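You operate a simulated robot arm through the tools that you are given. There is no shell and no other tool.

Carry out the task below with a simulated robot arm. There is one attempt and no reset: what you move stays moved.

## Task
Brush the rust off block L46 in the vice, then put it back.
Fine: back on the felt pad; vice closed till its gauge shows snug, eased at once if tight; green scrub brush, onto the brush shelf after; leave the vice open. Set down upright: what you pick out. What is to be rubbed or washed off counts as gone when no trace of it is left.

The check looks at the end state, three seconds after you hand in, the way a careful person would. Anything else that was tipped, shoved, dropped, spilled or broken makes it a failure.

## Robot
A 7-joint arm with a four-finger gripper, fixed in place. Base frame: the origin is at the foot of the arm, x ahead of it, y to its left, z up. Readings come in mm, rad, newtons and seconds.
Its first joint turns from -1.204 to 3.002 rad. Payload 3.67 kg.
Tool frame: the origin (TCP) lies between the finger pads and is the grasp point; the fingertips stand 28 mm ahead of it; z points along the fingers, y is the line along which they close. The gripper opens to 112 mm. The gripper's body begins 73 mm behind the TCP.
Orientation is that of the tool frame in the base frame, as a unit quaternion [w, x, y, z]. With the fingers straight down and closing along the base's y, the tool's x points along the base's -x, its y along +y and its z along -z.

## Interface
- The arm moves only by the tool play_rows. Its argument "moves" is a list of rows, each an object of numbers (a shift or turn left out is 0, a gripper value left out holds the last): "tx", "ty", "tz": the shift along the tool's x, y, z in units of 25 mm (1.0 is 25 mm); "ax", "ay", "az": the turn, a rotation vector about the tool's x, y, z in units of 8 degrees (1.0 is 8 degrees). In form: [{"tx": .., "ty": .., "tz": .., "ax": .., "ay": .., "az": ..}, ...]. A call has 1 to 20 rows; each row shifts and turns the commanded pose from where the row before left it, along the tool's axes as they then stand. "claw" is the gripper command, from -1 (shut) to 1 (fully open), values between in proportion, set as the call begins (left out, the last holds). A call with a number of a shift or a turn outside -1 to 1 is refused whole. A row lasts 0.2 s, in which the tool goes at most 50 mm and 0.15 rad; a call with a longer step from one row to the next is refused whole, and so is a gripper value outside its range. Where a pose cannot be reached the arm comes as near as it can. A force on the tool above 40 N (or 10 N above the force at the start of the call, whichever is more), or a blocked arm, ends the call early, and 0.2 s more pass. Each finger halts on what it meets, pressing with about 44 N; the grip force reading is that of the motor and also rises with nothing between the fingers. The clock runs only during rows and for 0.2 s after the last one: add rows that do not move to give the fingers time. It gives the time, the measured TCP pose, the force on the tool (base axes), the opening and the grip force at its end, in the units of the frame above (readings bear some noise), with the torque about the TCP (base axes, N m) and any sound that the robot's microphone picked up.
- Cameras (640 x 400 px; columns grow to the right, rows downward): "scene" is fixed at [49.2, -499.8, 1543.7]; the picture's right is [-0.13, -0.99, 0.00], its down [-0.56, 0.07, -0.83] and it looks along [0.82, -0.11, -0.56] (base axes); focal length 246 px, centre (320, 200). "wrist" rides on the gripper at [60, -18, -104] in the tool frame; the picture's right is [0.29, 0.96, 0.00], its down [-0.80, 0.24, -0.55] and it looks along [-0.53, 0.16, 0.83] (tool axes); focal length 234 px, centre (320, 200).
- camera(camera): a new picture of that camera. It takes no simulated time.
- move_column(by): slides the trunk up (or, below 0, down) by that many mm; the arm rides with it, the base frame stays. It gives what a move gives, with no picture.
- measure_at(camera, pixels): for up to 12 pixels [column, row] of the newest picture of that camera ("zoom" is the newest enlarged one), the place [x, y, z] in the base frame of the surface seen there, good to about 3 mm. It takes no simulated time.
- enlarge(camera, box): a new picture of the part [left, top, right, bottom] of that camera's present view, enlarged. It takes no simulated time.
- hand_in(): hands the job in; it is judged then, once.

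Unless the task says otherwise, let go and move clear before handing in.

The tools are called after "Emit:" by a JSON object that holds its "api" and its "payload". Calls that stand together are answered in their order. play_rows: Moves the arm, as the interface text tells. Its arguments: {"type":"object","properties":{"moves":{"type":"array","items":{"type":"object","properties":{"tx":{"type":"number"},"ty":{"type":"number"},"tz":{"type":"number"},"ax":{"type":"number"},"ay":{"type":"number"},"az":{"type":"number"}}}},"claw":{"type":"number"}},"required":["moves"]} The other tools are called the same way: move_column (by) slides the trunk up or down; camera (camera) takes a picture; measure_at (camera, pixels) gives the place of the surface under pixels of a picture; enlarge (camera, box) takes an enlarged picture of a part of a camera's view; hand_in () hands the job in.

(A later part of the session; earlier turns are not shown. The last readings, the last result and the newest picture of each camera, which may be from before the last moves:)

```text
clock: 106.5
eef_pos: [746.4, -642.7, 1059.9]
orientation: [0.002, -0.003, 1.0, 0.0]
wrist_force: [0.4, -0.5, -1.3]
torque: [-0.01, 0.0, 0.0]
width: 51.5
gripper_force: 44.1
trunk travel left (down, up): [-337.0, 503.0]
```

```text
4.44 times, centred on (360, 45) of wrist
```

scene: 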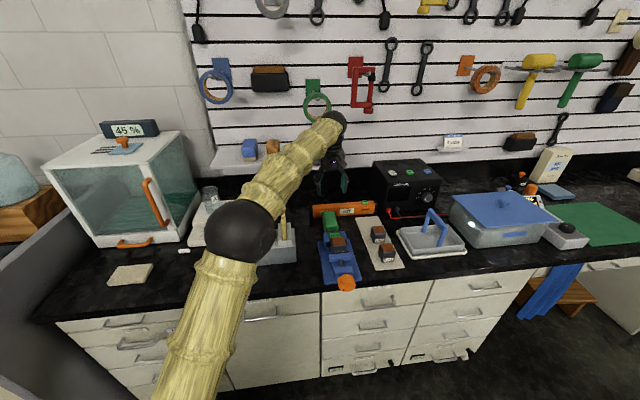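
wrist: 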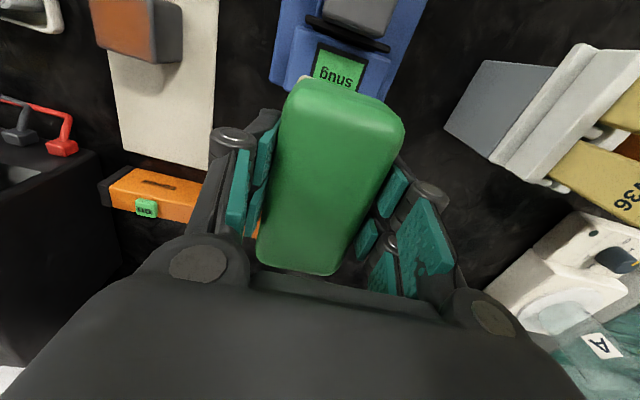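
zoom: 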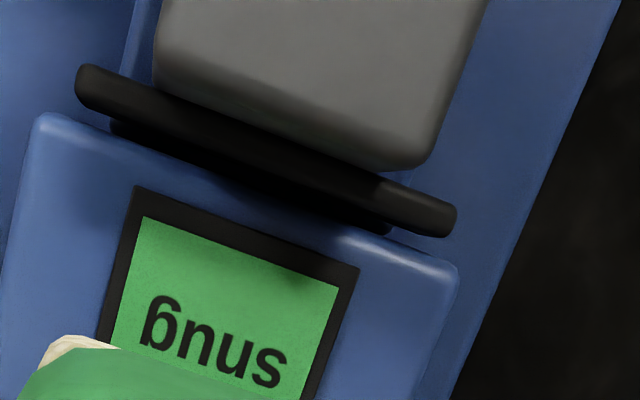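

Looks clean, but I want a full view of the top; moving the hand aside to the right over the pad for an unobstructed wrist view.

Emit:
{"api": "play_rows", "payload": {"moves": [{"tz": -0.4, "ty": -0.4}, {"tz": -0.4, "ty": -0.8, "tx": 0.4}, {"ty": -0.8, "tx": 0.4}, {"ty": -0.8, "tx": 0.4}, {"ty": -0.8, "tx": 0.4}, {"ty": -0.4, "tx": 0.4}, {}]}}

Emit:
{"api": "camera", "payload": {"camera": "wrist"}}

```text
clock: 108.1
eef_pos: [699.4, -742.3, 1077.6]
orientation: [0.002, -0.004, 1.0, 0.0]
wrist_force: [-0.3, 0.7, -0.6]
torque: [-0.01, 0.0, 0.01]
width: 51.6
gripper_force: 44.0
trunk travel left (down, up): [-337.0, 503.0]
```

```text
taken
```

wrist: 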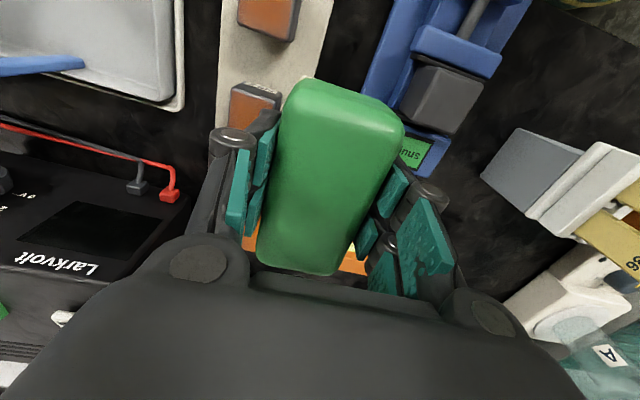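

Emit:
{"api": "enlarge", "payload": {"camera": "wrist", "box": [385, 50, 505, 150]}}

```text
4.00 times, centred on (445, 100) of wrist
```

zoom: 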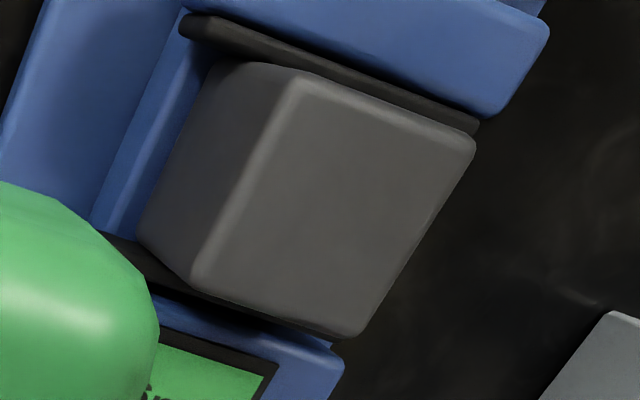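

The top looks uniformly grey, perhaps faintly warm-toned at the centre; one more rubbing pass is cheap insurance. Going back over the block.

Emit:
{"api": "play_rows", "payload": {"moves": [{"ty": 0.4, "tx": 0.3}, {"ty": 0.8, "tx": 0.4}, {"ty": 0.8, "tx": 0.4}, {"ty": 0.8, "tx": 0.4}, {"ty": 0.8, "tx": 0.4}, {"ty": 0.4, "tx": 0.2}, {"tz": 0.6}, {"tz": 0.7}, {"tz": 0.6}, {"tz": 0.4}, {"tz": 0.16}, {}]}}

Emit:
{"api": "play_rows", "payload": {"moves": [{"tz": 0.08}, {"tz": 0.08}, {}]}}

```text
clock: 110.7
eef_pos: [643.0, -642.3, 1016.8]
orientation: [0.003, -0.004, 1.0, -0.001]
wrist_force: [0.2, -0.2, -2.4]
torque: [0.01, -0.01, -0.02]
width: 51.6
gripper_force: 43.8
trunk travel left (down, up): [-337.0, 503.0]
```

```text
clock: 111.5
eef_pos: [644.6, -641.7, 1012.9]
orientation: [0.002, -0.003, 1.0, -0.001]
wrist_force: [0.5, 1.1, -1.2]
torque: [0.02, 0.06, 0.0]
width: 51.5
gripper_force: 43.7
trunk travel left (down, up): [-337.0, 503.0]
```

Emit:
{"api": "play_rows", "payload": {"moves": [{"tz": 0.08}, {"tz": 0.06}, {}]}}

```text
clock: 112.3
eef_pos: [643.8, -643.7, 1009.2]
orientation: [0.002, -0.004, 1.0, 0.0]
wrist_force: [0.7, -1.9, 2.2]
torque: [-0.07, -0.05, 0.01]
width: 51.6
gripper_force: 44.0
trunk travel left (down, up): [-337.0, 503.0]
```

Contact made (≈4 N net). Pressing slightly more and scrubbing in both directions.

Emit:
{"api": "play_rows", "payload": {"moves": [{"tz": 0.04}, {"tx": 0.5}, {"tx": 0.4}, {"tx": -0.6}, {"tx": -0.6}, {"tx": -0.6}, {"tx": 0.6}, {"tx": 0.6}, {"tx": 0.6}, {"tx": -0.6}, {"tx": -0.6}, {"tx": -0.6}, {"tx": 0.5, "ty": 0.4}, {"tx": 0.4, "ty": -0.4}, {"ty": -0.4}, {"ty": 0.4}, {"ty": 0.4}, {"ty": -0.4}, {}]}}

Emit:
{"api": "play_rows", "payload": {"moves": [{"tz": -0.4}, {"tz": -0.8}, {"tz": -0.8}, {"tz": -0.6, "ty": -0.4}, {"ty": -0.8, "tx": -0.4}, {"ty": -0.8, "tx": -0.4}, {"ty": -0.8, "tx": -0.4}, {"ty": -0.8, "tx": -0.4}, {"ty": -0.4, "tx": -0.4}, {}]}}

Emit:
{"api": "enlarge", "payload": {"camera": "wrist", "box": [385, 50, 505, 150]}}

Emit:
{"api": "enlarge", "payload": {"camera": "scene", "box": [328, 232, 350, 256]}}

```text
clock: 116.3
eef_pos: [645.0, -641.6, 1009.5]
orientation: [0.002, -0.003, 1.0, -0.001]
wrist_force: [3.0, 3.2, 9.0]
torque: [0.17, -0.11, 0.01]
width: 51.7
gripper_force: 44.0
trunk travel left (down, up): [-337.0, 503.0]
```

```text
clock: 118.5
eef_pos: [696.5, -742.3, 1073.7]
orientation: [0.001, -0.004, 1.0, 0.0]
wrist_force: [0.9, -0.1, -2.5]
torque: [-0.01, -0.01, -0.01]
width: 51.5
gripper_force: 43.6
trunk travel left (down, up): [-337.0, 503.0]
```

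```text
4.00 times, centred on (445, 100) of wrist
```

zoom: 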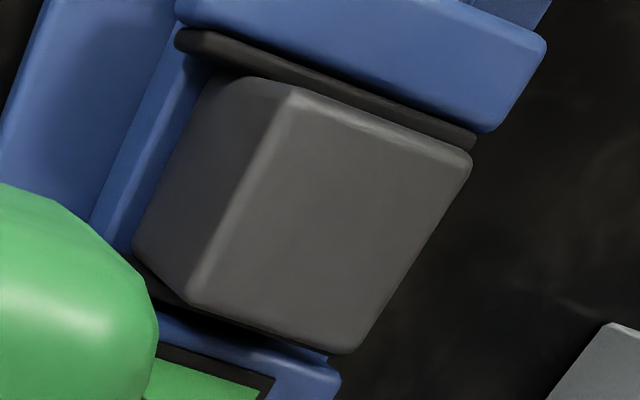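

```text
16.00 times, centred on (339, 244) of scene
```

zoom: 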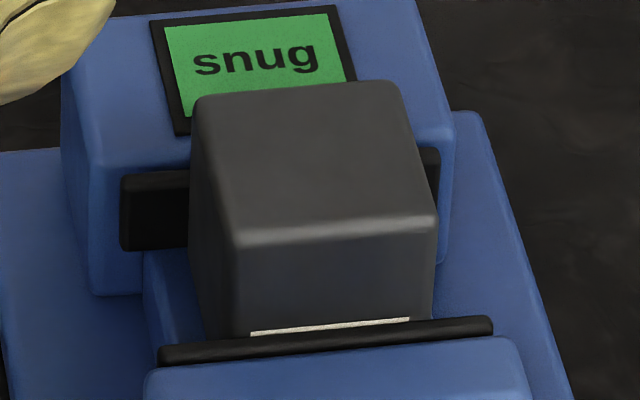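

The block is clean (uniform grey). Next, the brush goes to the shelf; I'll measure obstacles near the shelf and cabinet first.

Emit:
{"api": "camera", "payload": {"camera": "scene"}}

Emit:
{"api": "measure_at", "payload": {"camera": "scene", "pixels": [[215, 85], [222, 68], [268, 78], [198, 32], [230, 120], [270, 10], [130, 140], [180, 140], [124, 130], [316, 90], [250, 150], [273, 148]]}}

```text
taken
```

scene: 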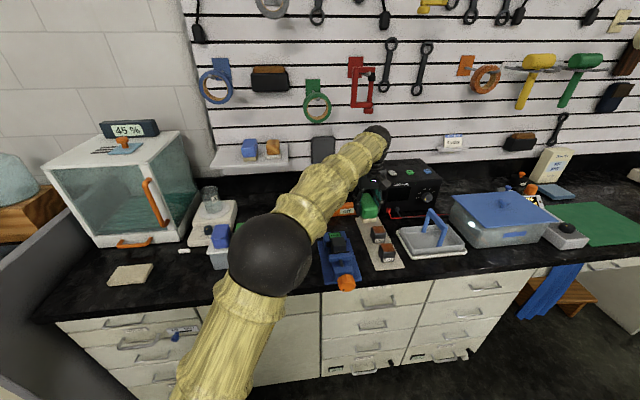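

```text
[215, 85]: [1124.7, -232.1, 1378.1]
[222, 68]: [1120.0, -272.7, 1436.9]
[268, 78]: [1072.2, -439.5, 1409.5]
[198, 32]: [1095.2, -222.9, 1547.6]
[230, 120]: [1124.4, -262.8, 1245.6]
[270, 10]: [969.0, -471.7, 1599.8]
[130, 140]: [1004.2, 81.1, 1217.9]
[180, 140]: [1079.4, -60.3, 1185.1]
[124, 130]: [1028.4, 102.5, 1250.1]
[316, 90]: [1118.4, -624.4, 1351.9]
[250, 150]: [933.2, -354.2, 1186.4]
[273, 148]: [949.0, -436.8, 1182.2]
```

The wall is at x≈1120 and the shelf region is clear. Raising the trunk 210 mm, then carrying the brush toward the shelf's free left part (968,-262).

Emit:
{"api": "move_column", "payload": {"by": 210}}

Emit:
{"api": "play_rows", "payload": {"moves": [{"ty": 0.4}, {"ty": 0.8, "tx": -0.2}, {"ty": 0.96, "tx": -0.54}, {"ty": 0.96, "tx": -0.54}, {"ty": 0.96, "tx": -0.54}, {"ty": 0.96, "tx": -0.54}, {"ty": 0.96, "tx": -0.54}, {"ty": 0.96, "tx": -0.54}, {"ty": 0.96, "tx": -0.54}, {"ty": 0.96, "tx": -0.54}, {"ty": 0.96, "tx": -0.54}, {"ty": 0.96, "tx": -0.54}, {"ty": 0.96, "tx": -0.4}, {"ty": 0.96, "tx": -0.4}, {"ty": 0.96, "tx": -0.4}, {"ty": 0.8, "tx": -0.3}, {"ty": 0.4, "tx": -0.2}, {}]}}

Emit:
{"api": "camera", "payload": {"camera": "wrist"}}

Emit:
{"api": "camera", "payload": {"camera": "scene"}}

```text
clock: 120.8
eef_pos: [695.7, -742.6, 1283.7]
orientation: [0.001, -0.004, 1.0, 0.0]
wrist_force: [0.2, 0.2, -0.6]
torque: [0.0, -0.02, 0.02]
width: 51.3
gripper_force: 44.2
trunk travel left (down, up): [-547.0, 293.0]
```

```text
clock: 124.6
eef_pos: [875.6, -365.7, 1285.0]
orientation: [0.002, -0.004, 1.0, 0.0]
wrist_force: [-0.7, -0.3, -1.9]
torque: [0.02, -0.01, 0.01]
width: 51.4
gripper_force: 44.4
trunk travel left (down, up): [-547.0, 293.0]
```

```text
taken
```

wrist: 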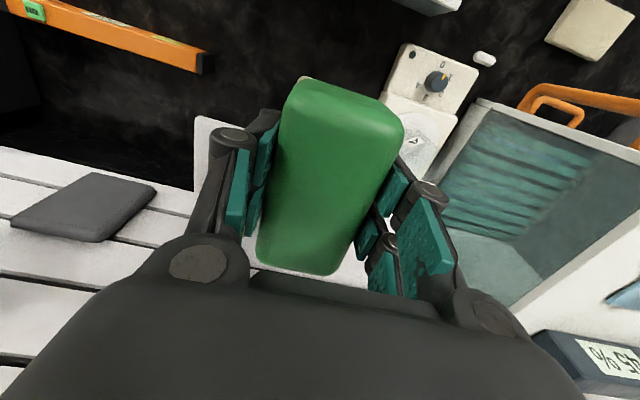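

```text
taken
```

scene: 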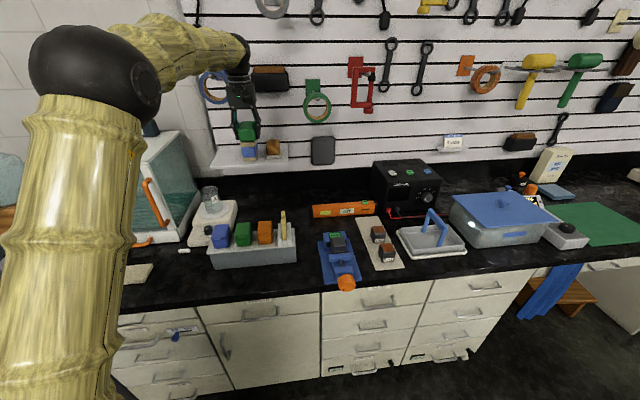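

At (876,-366,1285), all clear. Continuing to (966,-262).

Emit:
{"api": "play_rows", "payload": {"moves": [{"ty": 0.4, "tx": -0.1}, {"ty": 0.8, "tx": -0.3}, {"ty": 0.8, "tx": -0.5}, {"ty": 0.8, "tx": -0.6}, {"ty": 0.8, "tx": -0.6}, {"ty": 0.55, "tx": -0.6}, {"tx": -0.6}, {"tx": -0.3}, {}]}}

Emit:
{"api": "camera", "payload": {"camera": "scene"}}

Emit:
{"api": "enlarge", "payload": {"camera": "scene", "box": [190, 60, 310, 190]}}

Emit:
{"api": "camera", "payload": {"camera": "wrist"}}

```text
clock: 125.7
eef_pos: [909.8, -297.1, 1285.7]
orientation: [0.0, -0.003, 1.0, 0.0]
wrist_force: [-9.3, -4.9, -1.3]
torque: [0.81, -1.53, 0.11]
width: 51.5
gripper_force: 44.3
trunk travel left (down, up): [-547.0, 293.0]
stopped in row 5: the force on the tool passed its limit at 94 N (the readings are from after the stop); the commanded pose is now the measured one
```

```text
taken
```

scene: 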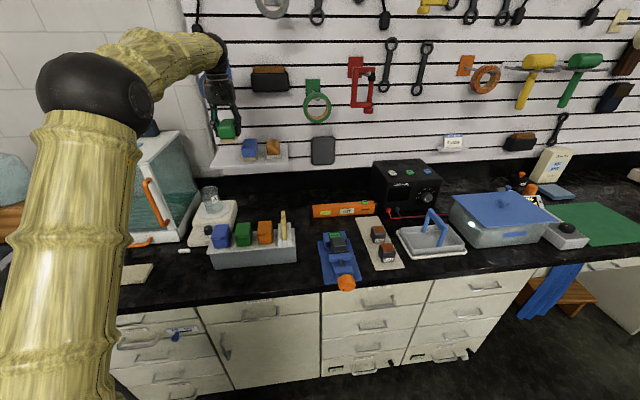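

```text
3.08 times, centred on (250, 125) of scene
```

zoom: 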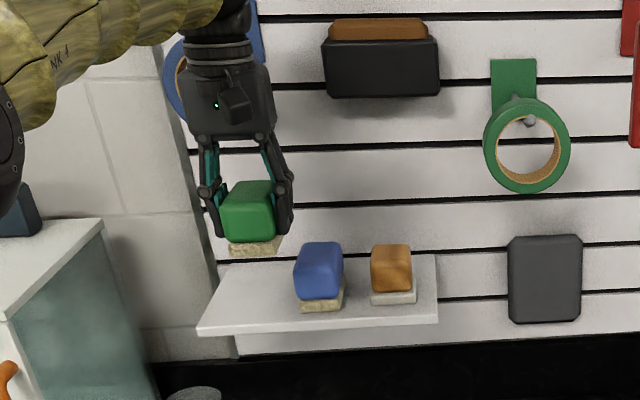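

```text
taken
```

wrist: 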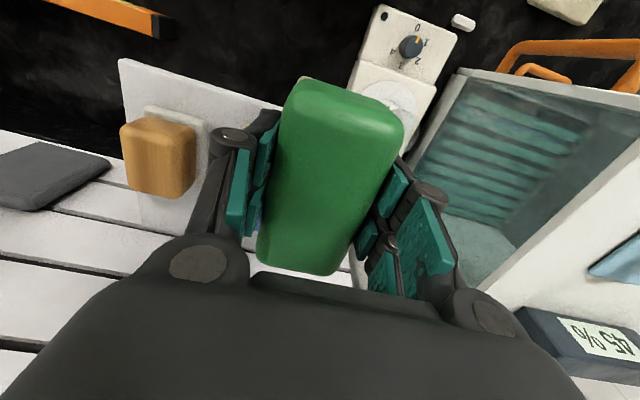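

Something was struck (94 N) — likely the upper hand against the blue tape roll hanging on its peg. Backing away along the path I came, then measuring it.

Emit:
{"api": "play_rows", "payload": {"moves": [{"tx": 0.5, "ty": -0.4}, {"tx": 0.8, "ty": -0.6}, {"tx": 0.8, "ty": -0.8}, {"tx": 0.8, "ty": -0.8}, {"tx": 0.8, "ty": -0.8}, {}]}}

Emit:
{"api": "camera", "payload": {"camera": "scene"}}

Emit:
{"api": "enlarge", "payload": {"camera": "scene", "box": [180, 0, 310, 180]}}

```text
clock: 127.0
eef_pos: [820.6, -380.9, 1285.3]
orientation: [0.0, -0.003, 1.0, 0.0]
wrist_force: [0.1, 0.5, -1.4]
torque: [0.02, 0.02, -0.02]
width: 51.6
gripper_force: 43.8
trunk travel left (down, up): [-547.0, 293.0]
```

```text
taken
```

scene: 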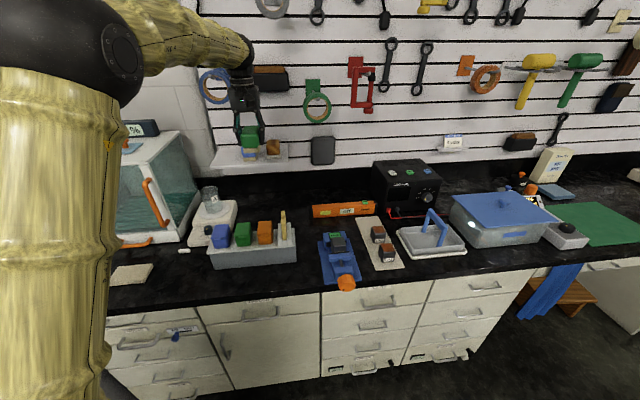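

```text
2.22 times, centred on (245, 90) of scene
```

zoom: 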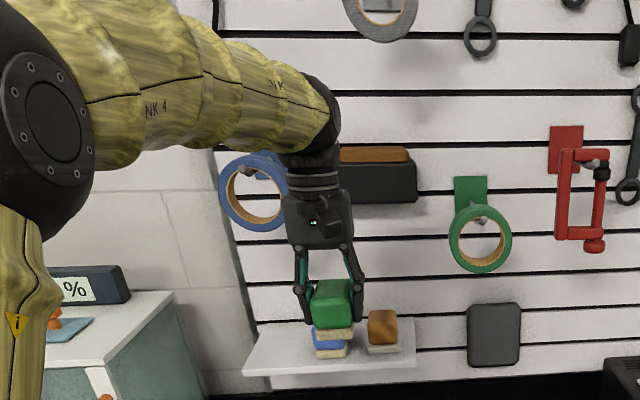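

The tape roll still hangs on its peg. Measuring it and the black holder.

Emit:
{"api": "measure_at", "payload": {"camera": "zoom", "pixels": [[228, 180], [226, 205], [255, 228], [280, 215], [240, 160], [262, 160], [235, 200], [277, 190], [375, 190], [345, 156], [395, 165], [250, 185]]}}

Emit:
{"api": "enlarge", "payload": {"camera": "scene", "box": [190, 50, 250, 110]}}

```text
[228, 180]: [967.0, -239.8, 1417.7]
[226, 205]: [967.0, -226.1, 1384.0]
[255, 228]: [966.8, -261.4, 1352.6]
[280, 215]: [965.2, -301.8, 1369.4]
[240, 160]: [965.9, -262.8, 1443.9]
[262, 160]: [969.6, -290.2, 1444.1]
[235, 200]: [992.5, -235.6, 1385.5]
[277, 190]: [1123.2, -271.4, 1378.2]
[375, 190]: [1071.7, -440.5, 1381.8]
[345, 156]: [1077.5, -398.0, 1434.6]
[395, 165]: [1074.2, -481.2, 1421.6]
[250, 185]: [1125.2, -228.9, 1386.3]
```

```text
6.67 times, centred on (220, 80) of scene
```

zoom: 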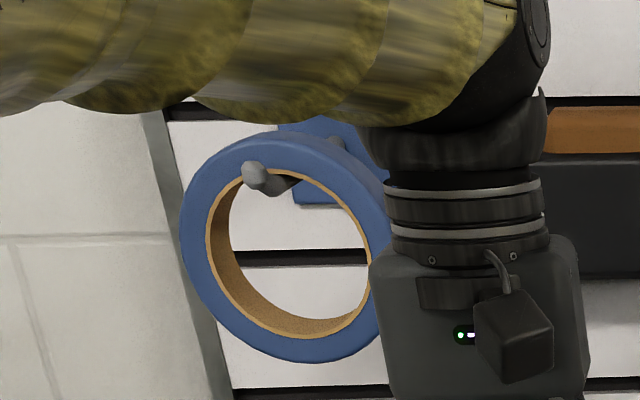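

The tape ring hangs out to x≈967 at z 1351–1446, right above the free shelf spot, so a vertical hand cannot go there. Plan: set the brush back on the counter, regrip with the tool pitched ~35° (wrist back toward me), and then place it under the tape. Returning to the brush's original spot.

Emit:
{"api": "play_rows", "payload": {"moves": [{"ty": -0.4}, {"ty": -0.8}, {"ty": -0.9}, {"ty": -0.9}, {"ty": -0.9}, {"ty": -0.9}, {"ty": -0.9}, {"ty": -0.9}, {"ty": -0.9}, {"ty": -0.9, "tx": 0.2}, {"ty": -0.9, "tx": 0.2}, {"ty": -0.7, "tx": 0.16}, {"ty": -0.46}, {}]}}

Emit:
{"api": "move_column", "payload": {"by": -210}}

Emit:
{"api": "camera", "payload": {"camera": "wrist"}}

Emit:
{"api": "camera", "payload": {"camera": "scene"}}

```text
clock: 130.1
eef_pos: [809.0, -644.5, 1286.4]
orientation: [0.0, -0.004, 1.0, -0.001]
wrist_force: [-0.6, -0.3, -1.5]
torque: [-0.01, -0.03, -0.01]
width: 51.4
gripper_force: 44.0
trunk travel left (down, up): [-547.0, 293.0]
```

```text
clock: 132.3
eef_pos: [808.3, -643.4, 1076.6]
orientation: [0.0, -0.003, 1.0, -0.001]
wrist_force: [-0.2, -0.1, -1.2]
torque: [0.01, 0.03, -0.03]
width: 51.3
gripper_force: 44.0
trunk travel left (down, up): [-337.0, 503.0]
```

```text
taken
```

wrist: 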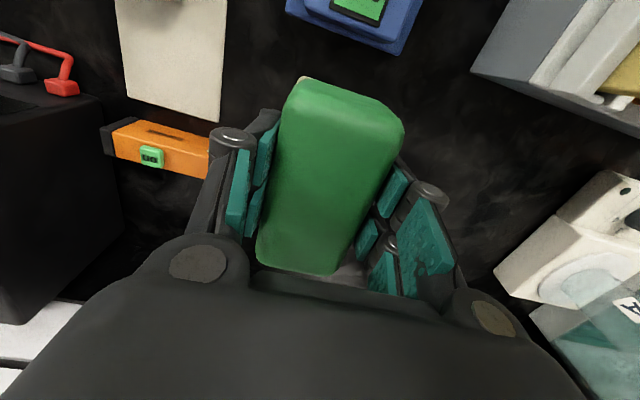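

```text
taken
```

scene: 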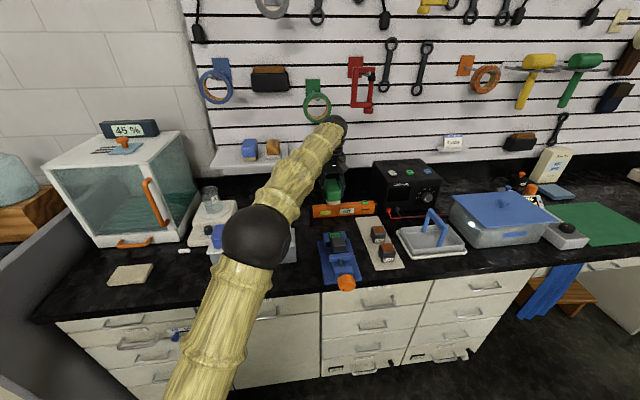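

Above the original brush spot. Lowering to just above the counter, then easing to contact.

Emit:
{"api": "play_rows", "payload": {"moves": [{"tz": 0.4, "tx": 0.16}, {"tz": 0.7}, {"tz": 0.7}, {"tz": 0.7}, {"tz": 0.7}, {"tz": 0.7}, {"tz": 0.7}, {"tz": 0.6}, {"tz": 0.3}, {"tz": 0.2}, {}]}}

Emit:
{"api": "play_rows", "payload": {"moves": [{"tz": 0.1}, {"tz": 0.08}, {}]}}

```text
clock: 134.7
eef_pos: [804.0, -644.5, 934.9]
orientation: [-0.001, -0.003, 1.0, -0.001]
wrist_force: [-0.2, 0.5, -1.5]
torque: [-0.01, 0.01, -0.01]
width: 51.3
gripper_force: 44.0
trunk travel left (down, up): [-337.0, 503.0]
```

```text
clock: 135.5
eef_pos: [804.4, -643.1, 929.6]
orientation: [-0.001, -0.004, 1.0, -0.002]
wrist_force: [-0.3, -0.4, -1.3]
torque: [0.02, 0.02, 0.0]
width: 51.5
gripper_force: 43.9
trunk travel left (down, up): [-337.0, 503.0]
```

Emit:
{"api": "play_rows", "payload": {"moves": [{"tz": 0.08}, {"tz": 0.06}, {}]}}

Emit:
{"api": "play_rows", "payload": {"moves": [{"tz": 0.06}, {}]}}

```text
clock: 136.3
eef_pos: [804.2, -643.3, 925.7]
orientation: [0.0, -0.004, 1.0, -0.001]
wrist_force: [-0.1, -0.3, -1.5]
torque: [0.01, 0.0, 0.04]
width: 51.3
gripper_force: 44.1
trunk travel left (down, up): [-337.0, 503.0]
```

```text
clock: 136.9
eef_pos: [805.0, -642.2, 923.7]
orientation: [0.0, -0.004, 1.0, 0.0]
wrist_force: [-0.4, -0.8, -0.8]
torque: [0.02, 0.0, 0.01]
width: 51.6
gripper_force: 43.7
trunk travel left (down, up): [-337.0, 503.0]
```

Nearly touching (force easing to -0.8). One more millimetre, then release.

Emit:
{"api": "play_rows", "payload": {"moves": [{"tz": 0.05}, {}]}}

Emit:
{"api": "play_rows", "payload": {"moves": [{}, {}, {}], "claw": 0.43}}

Emit:
{"api": "play_rows", "payload": {"moves": [{"tz": -0.3}, {"tz": -0.8}, {"tz": -1}, {"tz": -1}, {"tz": -1}, {"tz": -0.6}, {}]}}

Emit:
{"api": "camera", "payload": {"camera": "wrist"}}

```text
clock: 137.5
eef_pos: [804.6, -643.1, 923.6]
orientation: [0.001, -0.004, 1.0, 0.0]
wrist_force: [2.6, -1.9, 3.8]
torque: [0.06, -0.29, -0.09]
width: 51.5
gripper_force: 44.1
trunk travel left (down, up): [-337.0, 503.0]
```

```text
clock: 138.3
eef_pos: [803.9, -642.5, 923.6]
orientation: [0.0, -0.003, 1.0, -0.001]
wrist_force: [0.2, 0.6, 0.3]
torque: [0.01, -0.02, 0.01]
width: 79.9
gripper_force: 0.1
trunk travel left (down, up): [-337.0, 503.0]
```

```text
clock: 139.9
eef_pos: [804.0, -642.6, 1039.7]
orientation: [0.0, -0.003, 1.0, -0.001]
wrist_force: [0.6, 0.3, -0.4]
torque: [0.0, 0.02, 0.03]
width: 80.1
gripper_force: 0.1
trunk travel left (down, up): [-337.0, 503.0]
```

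```text
taken
```

wrist: 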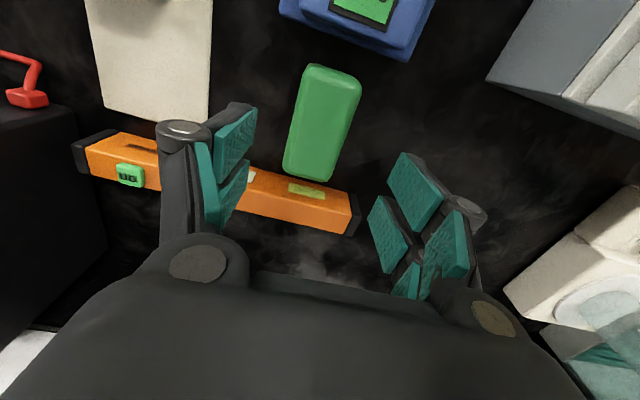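

The brush stands where it was. Now pitching the tool 30° (wrist toward -x) and descending about three quarters of the way.

Emit:
{"api": "play_rows", "payload": {"moves": [{"ay": -0.75}, {"ay": -1}, {"ay": -1}, {"ay": -1}, {}]}}

Emit:
{"api": "play_rows", "payload": {"moves": [{"tx": 0.237, "tz": 0.521}, {"tx": 0.237, "tz": 0.521}, {"tx": 0.237, "tz": 0.521}, {"tx": 0.237, "tz": 0.521}, {"tx": 0.237, "tz": 0.521}, {}]}}

Emit:
{"api": "camera", "payload": {"camera": "wrist"}}

Emit:
{"api": "camera", "payload": {"camera": "scene"}}

Emit:
{"api": "enlarge", "payload": {"camera": "scene", "box": [290, 130, 410, 270]}}

```text
clock: 141.1
eef_pos: [803.9, -644.0, 1041.2]
orientation: [0.258, -0.003, 0.966, 0.0]
wrist_force: [-0.4, 0.5, 1.0]
torque: [0.0, 0.01, 0.0]
width: 79.9
gripper_force: 0.1
trunk travel left (down, up): [-337.0, 503.0]
```

```text
clock: 142.5
eef_pos: [813.0, -643.3, 970.1]
orientation: [0.259, -0.003, 0.966, 0.0]
wrist_force: [0.0, -0.5, -0.6]
torque: [-0.01, 0.05, 0.03]
width: 80.1
gripper_force: 0.1
trunk travel left (down, up): [-337.0, 503.0]
```

```text
taken
```

wrist: 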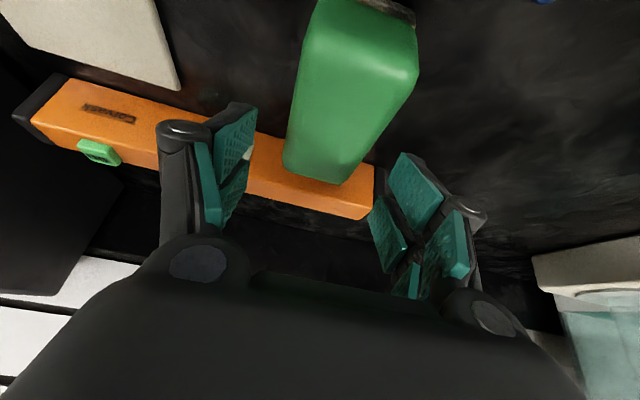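

```text
taken
```

scene: 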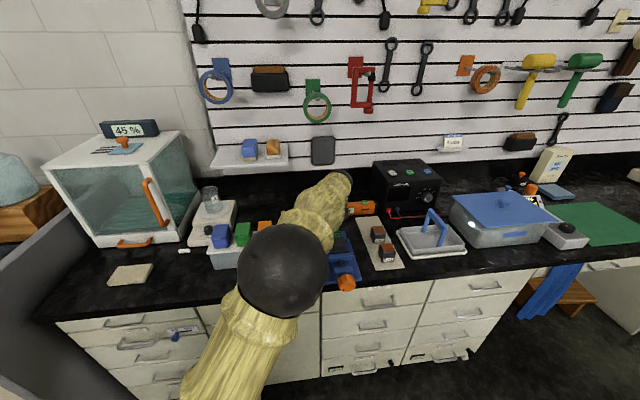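

```text
2.86 times, centred on (350, 200) of scene
```

zoom: 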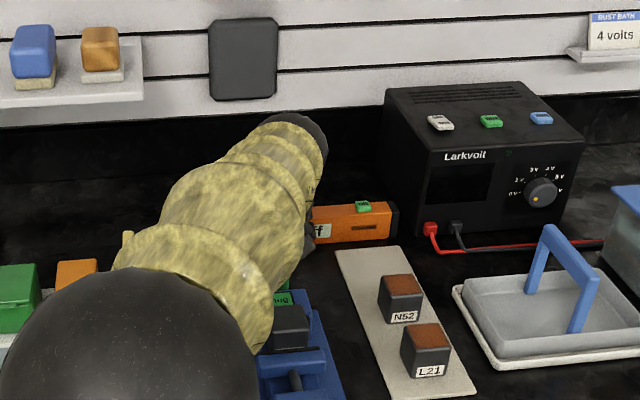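

Checking the forearm's clearance above the vice and caddy before the final descent.

Emit:
{"api": "measure_at", "payload": {"camera": "scene", "pixels": [[282, 268], [300, 290], [315, 230], [325, 205], [340, 190], [345, 178], [335, 240], [265, 265]]}}

Emit:
{"api": "measure_at", "payload": {"camera": "wrist", "pixels": [[300, 130], [400, 130], [330, 100], [345, 175], [300, 165], [360, 20], [300, 90], [350, 200], [185, 150]]}}

```text
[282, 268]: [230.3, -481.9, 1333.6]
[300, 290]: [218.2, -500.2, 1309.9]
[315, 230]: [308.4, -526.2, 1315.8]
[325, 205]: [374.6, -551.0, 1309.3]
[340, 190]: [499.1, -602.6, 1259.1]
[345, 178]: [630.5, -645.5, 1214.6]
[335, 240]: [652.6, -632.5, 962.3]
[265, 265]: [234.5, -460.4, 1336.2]
```

```text
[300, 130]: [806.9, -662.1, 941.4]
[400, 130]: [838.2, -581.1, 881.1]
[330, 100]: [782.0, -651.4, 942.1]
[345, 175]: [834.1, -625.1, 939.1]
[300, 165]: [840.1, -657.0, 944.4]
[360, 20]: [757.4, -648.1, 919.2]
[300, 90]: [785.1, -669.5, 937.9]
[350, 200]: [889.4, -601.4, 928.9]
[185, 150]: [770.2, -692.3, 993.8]
```

Plenty of clearance; brush centre y≈-643 matches the TCP. Final descent to z≈927 and grip.

Emit:
{"api": "play_rows", "payload": {"moves": [{"tx": 0.237, "tz": 0.45}, {"tx": 0.237, "tz": 0.45}, {"tx": 0.237, "tz": 0.42}, {"tx": 0.1, "tz": 0.17}, {}]}}

Emit:
{"api": "camera", "payload": {"camera": "wrist"}}

```text
clock: 143.7
eef_pos: [812.4, -643.6, 927.0]
orientation: [0.259, -0.003, 0.966, 0.0]
wrist_force: [0.5, 0.0, -0.4]
torque: [0.02, -0.01, 0.01]
width: 80.3
gripper_force: 0.1
trunk travel left (down, up): [-337.0, 503.0]
```

```text
taken
```

wrist: 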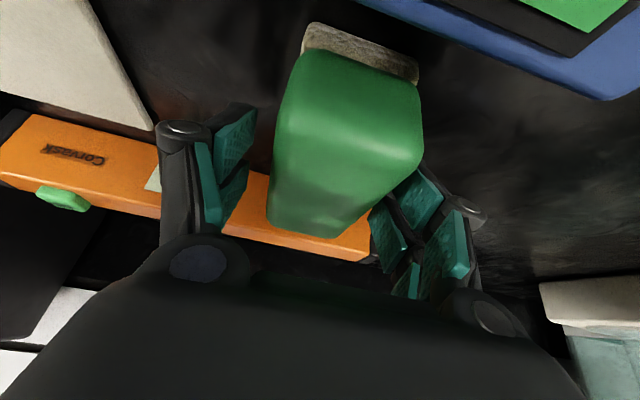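

Emit:
{"api": "play_rows", "payload": {"moves": [{}, {}, {}, {}, {}], "claw": -1}}

Emit:
{"api": "play_rows", "payload": {"moves": [{"tx": -0.1, "tz": -0.17}, {"tx": -0.2, "tz": -0.34}, {"tx": -0.2, "tz": -0.34}, {}]}}

Emit:
{"api": "camera", "payload": {"camera": "wrist"}}

Emit:
{"api": "enlarge", "payload": {"camera": "scene", "box": [290, 150, 410, 270]}}

```text
clock: 144.9
eef_pos: [812.5, -643.2, 925.7]
orientation: [0.259, -0.003, 0.966, 0.0]
wrist_force: [-0.7, -0.1, 0.5]
torque: [0.04, 0.01, -0.02]
width: 51.5
gripper_force: 44.4
trunk travel left (down, up): [-337.0, 503.0]
```

```text
clock: 145.9
eef_pos: [812.4, -643.8, 950.9]
orientation: [0.259, -0.003, 0.966, 0.0]
wrist_force: [-0.7, -0.5, -1.2]
torque: [-0.03, 0.01, -0.03]
width: 51.5
gripper_force: 43.8
trunk travel left (down, up): [-337.0, 503.0]
```

```text
taken
```

wrist: 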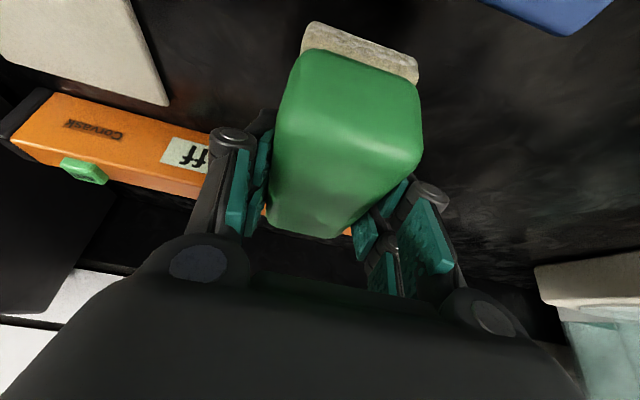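

```text
3.33 times, centred on (350, 210) of scene
```

zoom: 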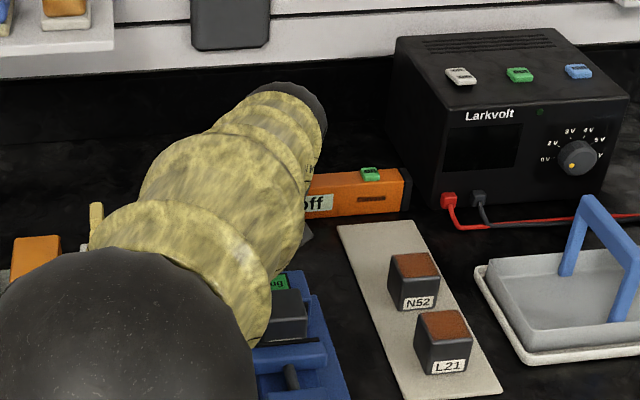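

The brush is held level with the tool pitched 30°. Raising the trunk 280 mm and then moving along +y to y≈-262, staying in front of the shelf.

Emit:
{"api": "move_column", "payload": {"by": 280}}

Emit:
{"api": "play_rows", "payload": {"moves": [{"ty": 0.4}, {"ty": 0.8}, {"ty": 0.9}, {"ty": 0.9}, {"ty": 0.9}, {"ty": 0.9}, {"ty": 0.9}, {"ty": 0.9}, {"ty": 0.9}, {"ty": 0.9}, {"ty": 0.9}, {"ty": 0.9}, {"ty": 0.9}, {"ty": 0.9}, {"ty": 0.9}, {"ty": 0.9}, {"ty": 0.7}, {"ty": 0.5}, {"ty": 0.2}, {}]}}

Emit:
{"api": "camera", "payload": {"camera": "wrist"}}

Emit:
{"api": "camera", "payload": {"camera": "scene"}}

```text
clock: 148.7
eef_pos: [811.9, -643.0, 1231.0]
orientation: [0.259, -0.004, 0.966, 0.0]
wrist_force: [-0.5, -0.7, -1.9]
torque: [0.0, 0.0, -0.02]
width: 51.7
gripper_force: 44.1
trunk travel left (down, up): [-617.0, 223.0]
```

```text
clock: 152.9
eef_pos: [808.6, -262.7, 1232.2]
orientation: [0.259, -0.003, 0.966, 0.001]
wrist_force: [-0.5, -0.7, -1.1]
torque: [0.01, -0.03, 0.01]
width: 51.4
gripper_force: 44.1
trunk travel left (down, up): [-617.0, 223.0]
```

```text
taken
```

wrist: 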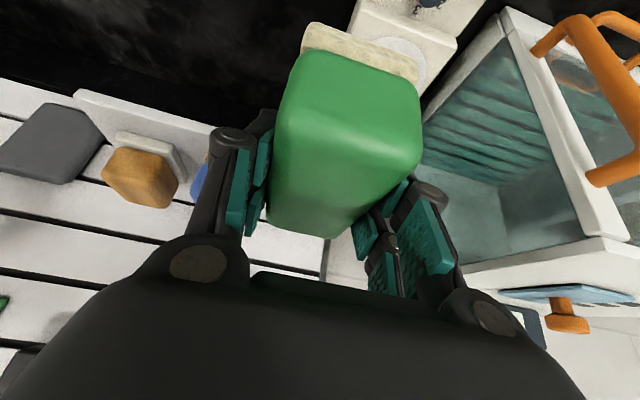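

```text
taken
```

scene: 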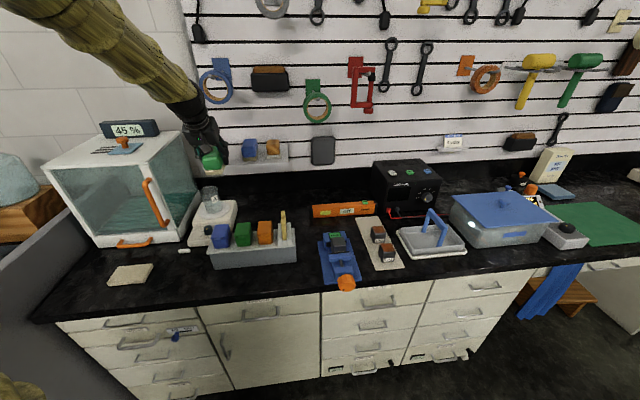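

In front of the shelf at (809,-263,1232), no contacts. Lowering 27 mm and re-measuring the shelf and blue brush before sliding in.

Emit:
{"api": "play_rows", "payload": {"moves": [{"tx": 0.27, "tz": 0.47}, {"tx": 0.27, "tz": 0.47}, {}]}}

Emit:
{"api": "enlarge", "payload": {"camera": "scene", "box": [180, 50, 310, 190]}}

```text
clock: 153.7
eef_pos: [810.0, -263.0, 1204.5]
orientation: [0.259, -0.003, 0.966, 0.0]
wrist_force: [-1.0, -0.3, -1.1]
torque: [0.01, -0.02, 0.0]
width: 51.7
gripper_force: 43.6
trunk travel left (down, up): [-617.0, 223.0]
```

```text
2.86 times, centred on (245, 120) of scene
```

zoom: 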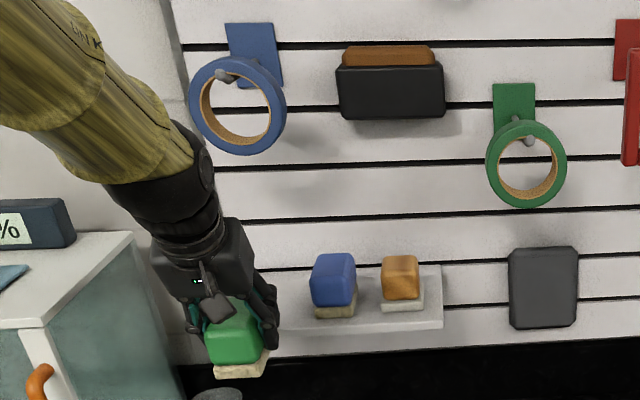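

Emit:
{"api": "measure_at", "payload": {"camera": "zoom", "pixels": [[315, 290], [317, 310], [352, 305], [335, 262], [350, 258], [290, 320], [300, 280], [235, 340], [212, 365], [262, 368], [238, 300], [190, 110]]}}

```text
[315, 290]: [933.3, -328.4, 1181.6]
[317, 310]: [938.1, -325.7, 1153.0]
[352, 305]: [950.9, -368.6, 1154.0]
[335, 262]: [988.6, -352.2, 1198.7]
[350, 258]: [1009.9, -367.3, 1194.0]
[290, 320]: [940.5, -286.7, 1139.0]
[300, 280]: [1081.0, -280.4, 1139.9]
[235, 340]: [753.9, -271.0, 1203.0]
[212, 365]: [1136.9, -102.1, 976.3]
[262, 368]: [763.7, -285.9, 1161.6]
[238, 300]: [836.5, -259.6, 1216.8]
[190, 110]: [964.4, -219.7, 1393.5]
```

Blue brush's left edge is y≈-326; I'll shift to y≈-252 for finger room, then slide in over the shelf in two stages.

Emit:
{"api": "play_rows", "payload": {"moves": [{"ty": 0.22}, {"ty": 0.22}, {"tx": -0.3, "tz": 0.173}, {"tx": -0.52, "tz": 0.3}, {"tx": -0.52, "tz": 0.3}, {"tx": -0.52, "tz": 0.3}, {"tx": -0.52, "tz": 0.3}, {"tx": -0.52, "tz": 0.3}, {"tx": -0.3, "tz": 0.173}, {}]}}

Emit:
{"api": "camera", "payload": {"camera": "wrist"}}

Emit:
{"api": "enlarge", "payload": {"camera": "scene", "box": [180, 50, 310, 190]}}

```text
clock: 155.9
eef_pos: [901.8, -252.2, 1203.9]
orientation: [0.258, -0.003, 0.966, 0.0]
wrist_force: [-0.6, 0.2, -0.6]
torque: [0.0, 0.01, 0.02]
width: 51.7
gripper_force: 43.9
trunk travel left (down, up): [-617.0, 223.0]
```

```text
taken
```

wrist: 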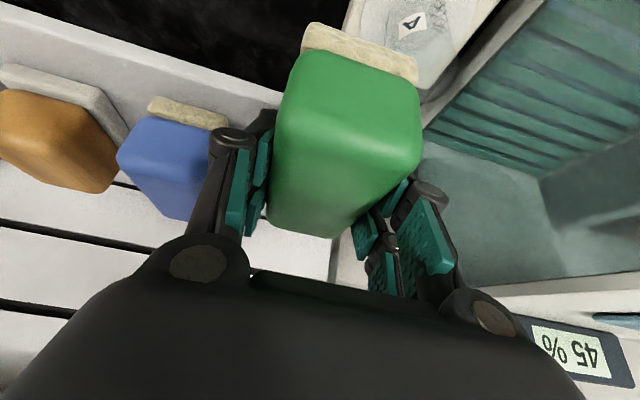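

```text
2.86 times, centred on (245, 120) of scene
```

zoom: 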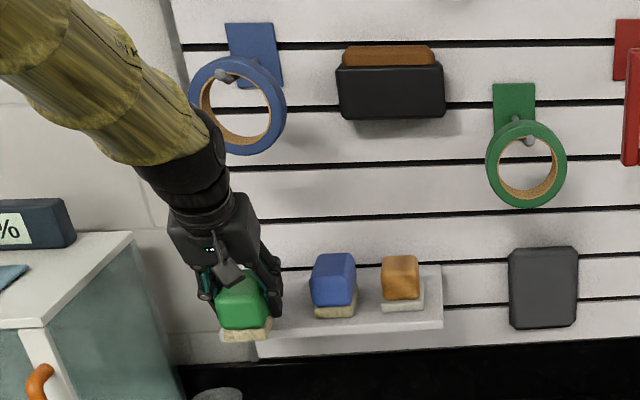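

Clear so far. Checking the wrist/forearm distance to the tape before the last 70 mm.

Emit:
{"api": "measure_at", "payload": {"camera": "zoom", "pixels": [[212, 150], [205, 125], [190, 140], [170, 90], [210, 205], [240, 235], [195, 180], [150, 60]]}}

```text
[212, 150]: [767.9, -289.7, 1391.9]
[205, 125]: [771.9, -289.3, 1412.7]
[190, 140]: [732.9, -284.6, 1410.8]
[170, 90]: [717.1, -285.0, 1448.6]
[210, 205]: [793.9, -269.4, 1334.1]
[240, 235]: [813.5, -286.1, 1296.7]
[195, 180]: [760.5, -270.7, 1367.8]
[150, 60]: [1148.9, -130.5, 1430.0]
```

Margin to the tape will be about 20 mm or more; shelf front edge is x≈900, so advancing 63 mm is enough. Sliding in slowly.

Emit:
{"api": "play_rows", "payload": {"moves": [{"tx": -0.2, "tz": 0.116}, {"tx": -0.3, "tz": 0.173}, {"tx": -0.35, "tz": 0.202}, {"tx": -0.35, "tz": 0.202}, {"tx": -0.35, "tz": 0.202}, {"tx": -0.35, "tz": 0.202}, {"tx": -0.28, "tz": 0.16}, {}]}}

Emit:
{"api": "enlarge", "payload": {"camera": "scene", "box": [180, 50, 310, 190]}}

Emit:
{"api": "camera", "payload": {"camera": "wrist"}}

```text
clock: 157.7
eef_pos: [965.0, -250.3, 1204.5]
orientation: [0.259, -0.002, 0.966, 0.0]
wrist_force: [0.0, 0.0, -1.6]
torque: [-0.01, 0.0, 0.03]
width: 51.4
gripper_force: 43.9
trunk travel left (down, up): [-617.0, 223.0]
```

```text
2.86 times, centred on (245, 120) of scene
```

zoom: 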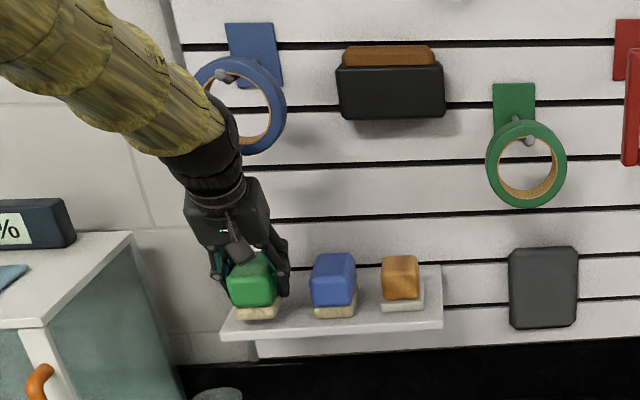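

```text
taken
```

wrist: 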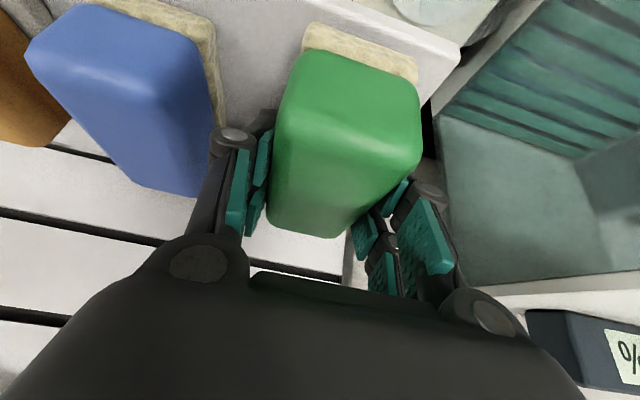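

The brush is over the shelf. Checking the brush's edges against the shelf edges.

Emit:
{"api": "measure_at", "payload": {"camera": "wrist", "pixels": [[448, 52], [432, 75], [400, 25], [412, 68], [310, 35], [360, 55], [425, 95], [222, 110], [210, 150], [350, 20], [270, 15]]}}

```text
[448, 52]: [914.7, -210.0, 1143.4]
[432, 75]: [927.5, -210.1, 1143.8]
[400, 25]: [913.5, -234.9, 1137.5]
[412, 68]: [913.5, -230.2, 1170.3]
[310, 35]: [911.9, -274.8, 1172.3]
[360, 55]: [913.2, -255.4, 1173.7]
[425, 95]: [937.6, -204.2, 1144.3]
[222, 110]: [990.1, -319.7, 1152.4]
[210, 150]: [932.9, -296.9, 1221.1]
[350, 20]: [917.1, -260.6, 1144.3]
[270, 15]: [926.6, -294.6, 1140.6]
```

Brush y −230…−275, shelf edge at −205; front edge at 913. Moving 6 mm further in, then lowering to contact.

Emit:
{"api": "play_rows", "payload": {"moves": [{"tx": -0.208, "tz": 0.12}, {"tx": 0.1, "tz": 0.173}, {"tx": 0.1, "tz": 0.173}, {"tx": 0.08, "tz": 0.139}, {}]}}

Emit:
{"api": "play_rows", "payload": {"moves": [{"tx": 0.04, "tz": 0.069}, {"tx": 0.04, "tz": 0.069}, {}]}}

```text
clock: 158.9
eef_pos: [971.9, -250.9, 1189.6]
orientation: [0.258, -0.002, 0.966, -0.001]
wrist_force: [0.0, 0.0, -1.1]
torque: [0.03, 0.0, -0.02]
width: 51.5
gripper_force: 44.2
trunk travel left (down, up): [-617.0, 223.0]
```

```text
clock: 159.7
eef_pos: [971.6, -251.5, 1189.3]
orientation: [0.261, -0.003, 0.965, -0.001]
wrist_force: [5.2, -3.5, 15.5]
torque: [0.04, 0.66, 0.1]
width: 51.7
gripper_force: 44.3
trunk travel left (down, up): [-617.0, 223.0]
```

Contact on the shelf (15 N). Relieving ~2 mm, then opening a limited amount (to ~66 mm).

Emit:
{"api": "play_rows", "payload": {"moves": [{"tx": -0.04, "tz": -0.069}, {}]}}

Emit:
{"api": "play_rows", "payload": {"moves": [{}, {}, {}], "claw": 0.18}}

Emit:
{"api": "camera", "payload": {"camera": "wrist"}}

Emit:
{"api": "enlarge", "payload": {"camera": "scene", "box": [190, 110, 300, 190]}}

```text
clock: 160.3
eef_pos: [971.6, -250.6, 1188.0]
orientation: [0.259, -0.004, 0.966, 0.001]
wrist_force: [3.7, -3.2, 13.7]
torque: [0.07, 0.33, 0.03]
width: 51.6
gripper_force: 43.8
trunk travel left (down, up): [-617.0, 223.0]
```

```text
clock: 161.1
eef_pos: [970.8, -250.3, 1187.7]
orientation: [0.259, -0.004, 0.966, 0.0]
wrist_force: [-0.4, 0.1, -0.7]
torque: [-0.04, -0.01, 0.0]
width: 66.0
gripper_force: 0.1
trunk travel left (down, up): [-617.0, 223.0]
```

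```text
taken
```

wrist: 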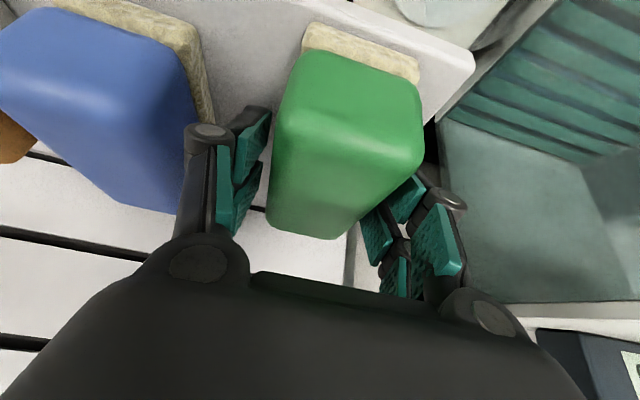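

```text
5.00 times, centred on (245, 150) of scene
```

zoom: 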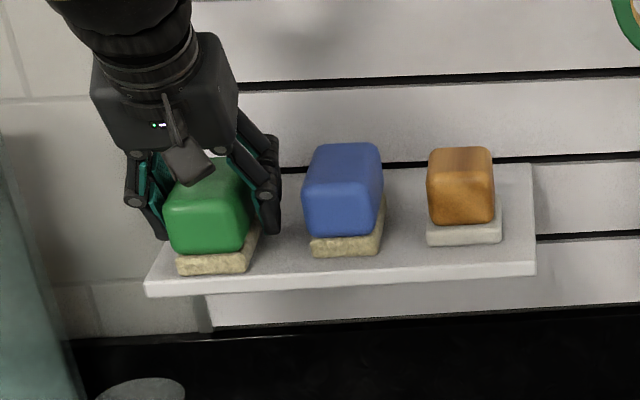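

The brush rests on the shelf; fingers free at 66 mm. Retreating along the tool axis (up and back).

Emit:
{"api": "play_rows", "payload": {"moves": [{"tz": -0.2}, {"tz": -0.4}, {"tz": -0.5}, {"tz": -0.6}, {"tz": -0.6}, {"tz": -0.6}, {"tz": -0.6}, {"tx": 0.5, "tz": -0.4}, {"tx": 0.7, "tz": -0.4}, {"tx": 0.7, "tz": -0.4}, {"tx": 0.7, "tz": -0.4}, {"tx": 0.7, "tz": -0.4}, {}]}}

Emit:
{"api": "camera", "payload": {"camera": "scene"}}

Emit:
{"api": "enlarge", "payload": {"camera": "scene", "box": [190, 60, 310, 190]}}

```text
clock: 163.9
eef_pos: [831.7, -252.1, 1265.2]
orientation: [0.258, -0.003, 0.966, 0.0]
wrist_force: [-0.1, -0.3, -0.1]
torque: [0.01, 0.01, 0.0]
width: 66.0
gripper_force: 0.0
trunk travel left (down, up): [-617.0, 223.0]
```

```text
taken
```

scene: 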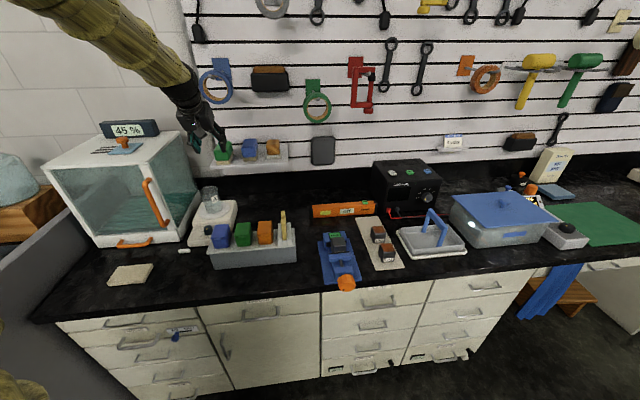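

```text
3.08 times, centred on (250, 125) of scene
```

zoom: 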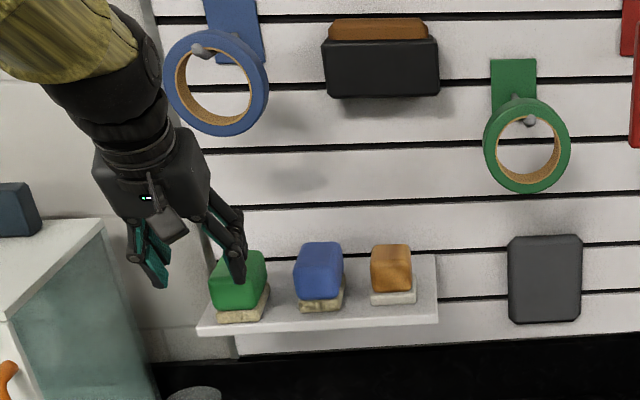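

The green brush is on the shelf next to the others, tape still hanging. Now heading back to the front of the vice knob, at (420,-641), raised.

Emit:
{"api": "play_rows", "payload": {"moves": [{"tx": 0.605, "tz": -0.594, "ty": -0.3}, {"tx": 0.605, "tz": -0.594, "ty": -0.78}, {"tx": 0.605, "tz": -0.594, "ty": -0.8}, {"tx": 0.605, "tz": -0.594, "ty": -0.8}, {"tx": 0.605, "tz": -0.594, "ty": -0.8}, {"tx": 0.605, "tz": -0.594, "ty": -0.8}, {"tx": 0.605, "tz": -0.594, "ty": -0.8}, {"tx": 0.605, "tz": -0.594, "ty": -0.8}, {"tx": 0.605, "tz": -0.594, "ty": -0.8}, {"tx": 0.605, "tz": -0.594, "ty": -0.8}, {"tx": 0.605, "tz": -0.594, "ty": -0.8}, {"tx": 0.605, "tz": -0.594, "ty": -0.8}, {"tx": 0.605, "tz": -0.594, "ty": -0.8}, {"tx": 0.605, "tz": -0.594, "ty": -0.8}, {"tx": 0.605, "tz": -0.594, "ty": -0.8}, {"tx": 0.605, "tz": -0.594, "ty": -0.8}, {"tx": 0.605, "tz": -0.594, "ty": -0.8}, {"tx": 0.605, "tz": -0.594, "ty": -0.8}, {"tx": 0.605, "tz": -0.594, "ty": -0.8}, {"tx": 0.605, "tz": -0.594, "ty": -0.8}]}}

Emit:
{"api": "camera", "payload": {"camera": "scene"}}

```text
clock: 168.1
eef_pos: [424.6, -643.2, 1371.2]
orientation: [0.259, -0.003, 0.966, 0.001]
wrist_force: [0.6, 0.5, 0.4]
torque: [-0.01, -0.01, 0.0]
width: 66.2
gripper_force: 0.1
trunk travel left (down, up): [-617.0, 223.0]
```

```text
taken
```

scene: 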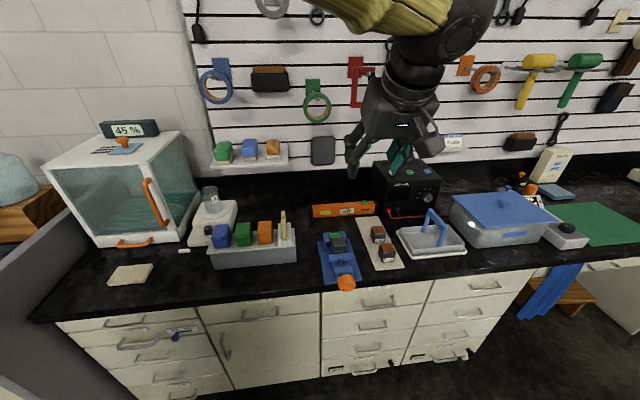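

Pitching to horizontal, then pre-rolling +56° for the opening turn.

Emit:
{"api": "play_rows", "payload": {"moves": [{"ay": -0.6}, {"ay": -0.95}, {"ay": -1}, {"ay": -1}, {"ay": -1}, {"ay": -1}, {"ay": -1}, {"ay": -0.95}, {}], "claw": 0.3}}

Emit:
{"api": "play_rows", "payload": {"moves": [{"az": 0.6}, {"az": 0.9}, {"az": 0.9}, {"az": 0.9}, {"az": 0.9}, {"az": 0.9}, {"az": 0.9}, {"az": 0.9}, {"az": 0.3}, {}]}}

Emit:
{"api": "camera", "payload": {"camera": "scene"}}

```text
clock: 170.1
eef_pos: [424.1, -640.4, 1372.1]
orientation: [0.708, -0.004, 0.707, 0.002]
wrist_force: [-0.1, 0.0, 0.3]
torque: [0.01, 0.03, -0.04]
width: 72.8
gripper_force: 0.0
trunk travel left (down, up): [-617.0, 223.0]
```

```text
clock: 172.3
eef_pos: [424.0, -640.8, 1372.5]
orientation: [0.619, 0.338, 0.621, 0.342]
wrist_force: [-0.7, -1.0, -0.2]
torque: [0.01, -0.04, -0.02]
width: 72.5
gripper_force: 0.1
trunk travel left (down, up): [-617.0, 223.0]
```

```text
taken
```

scene: 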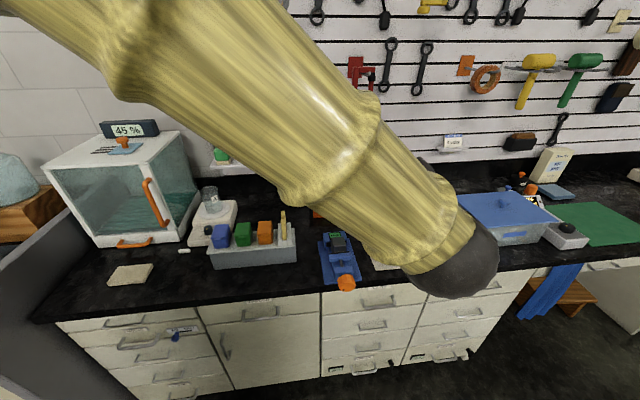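

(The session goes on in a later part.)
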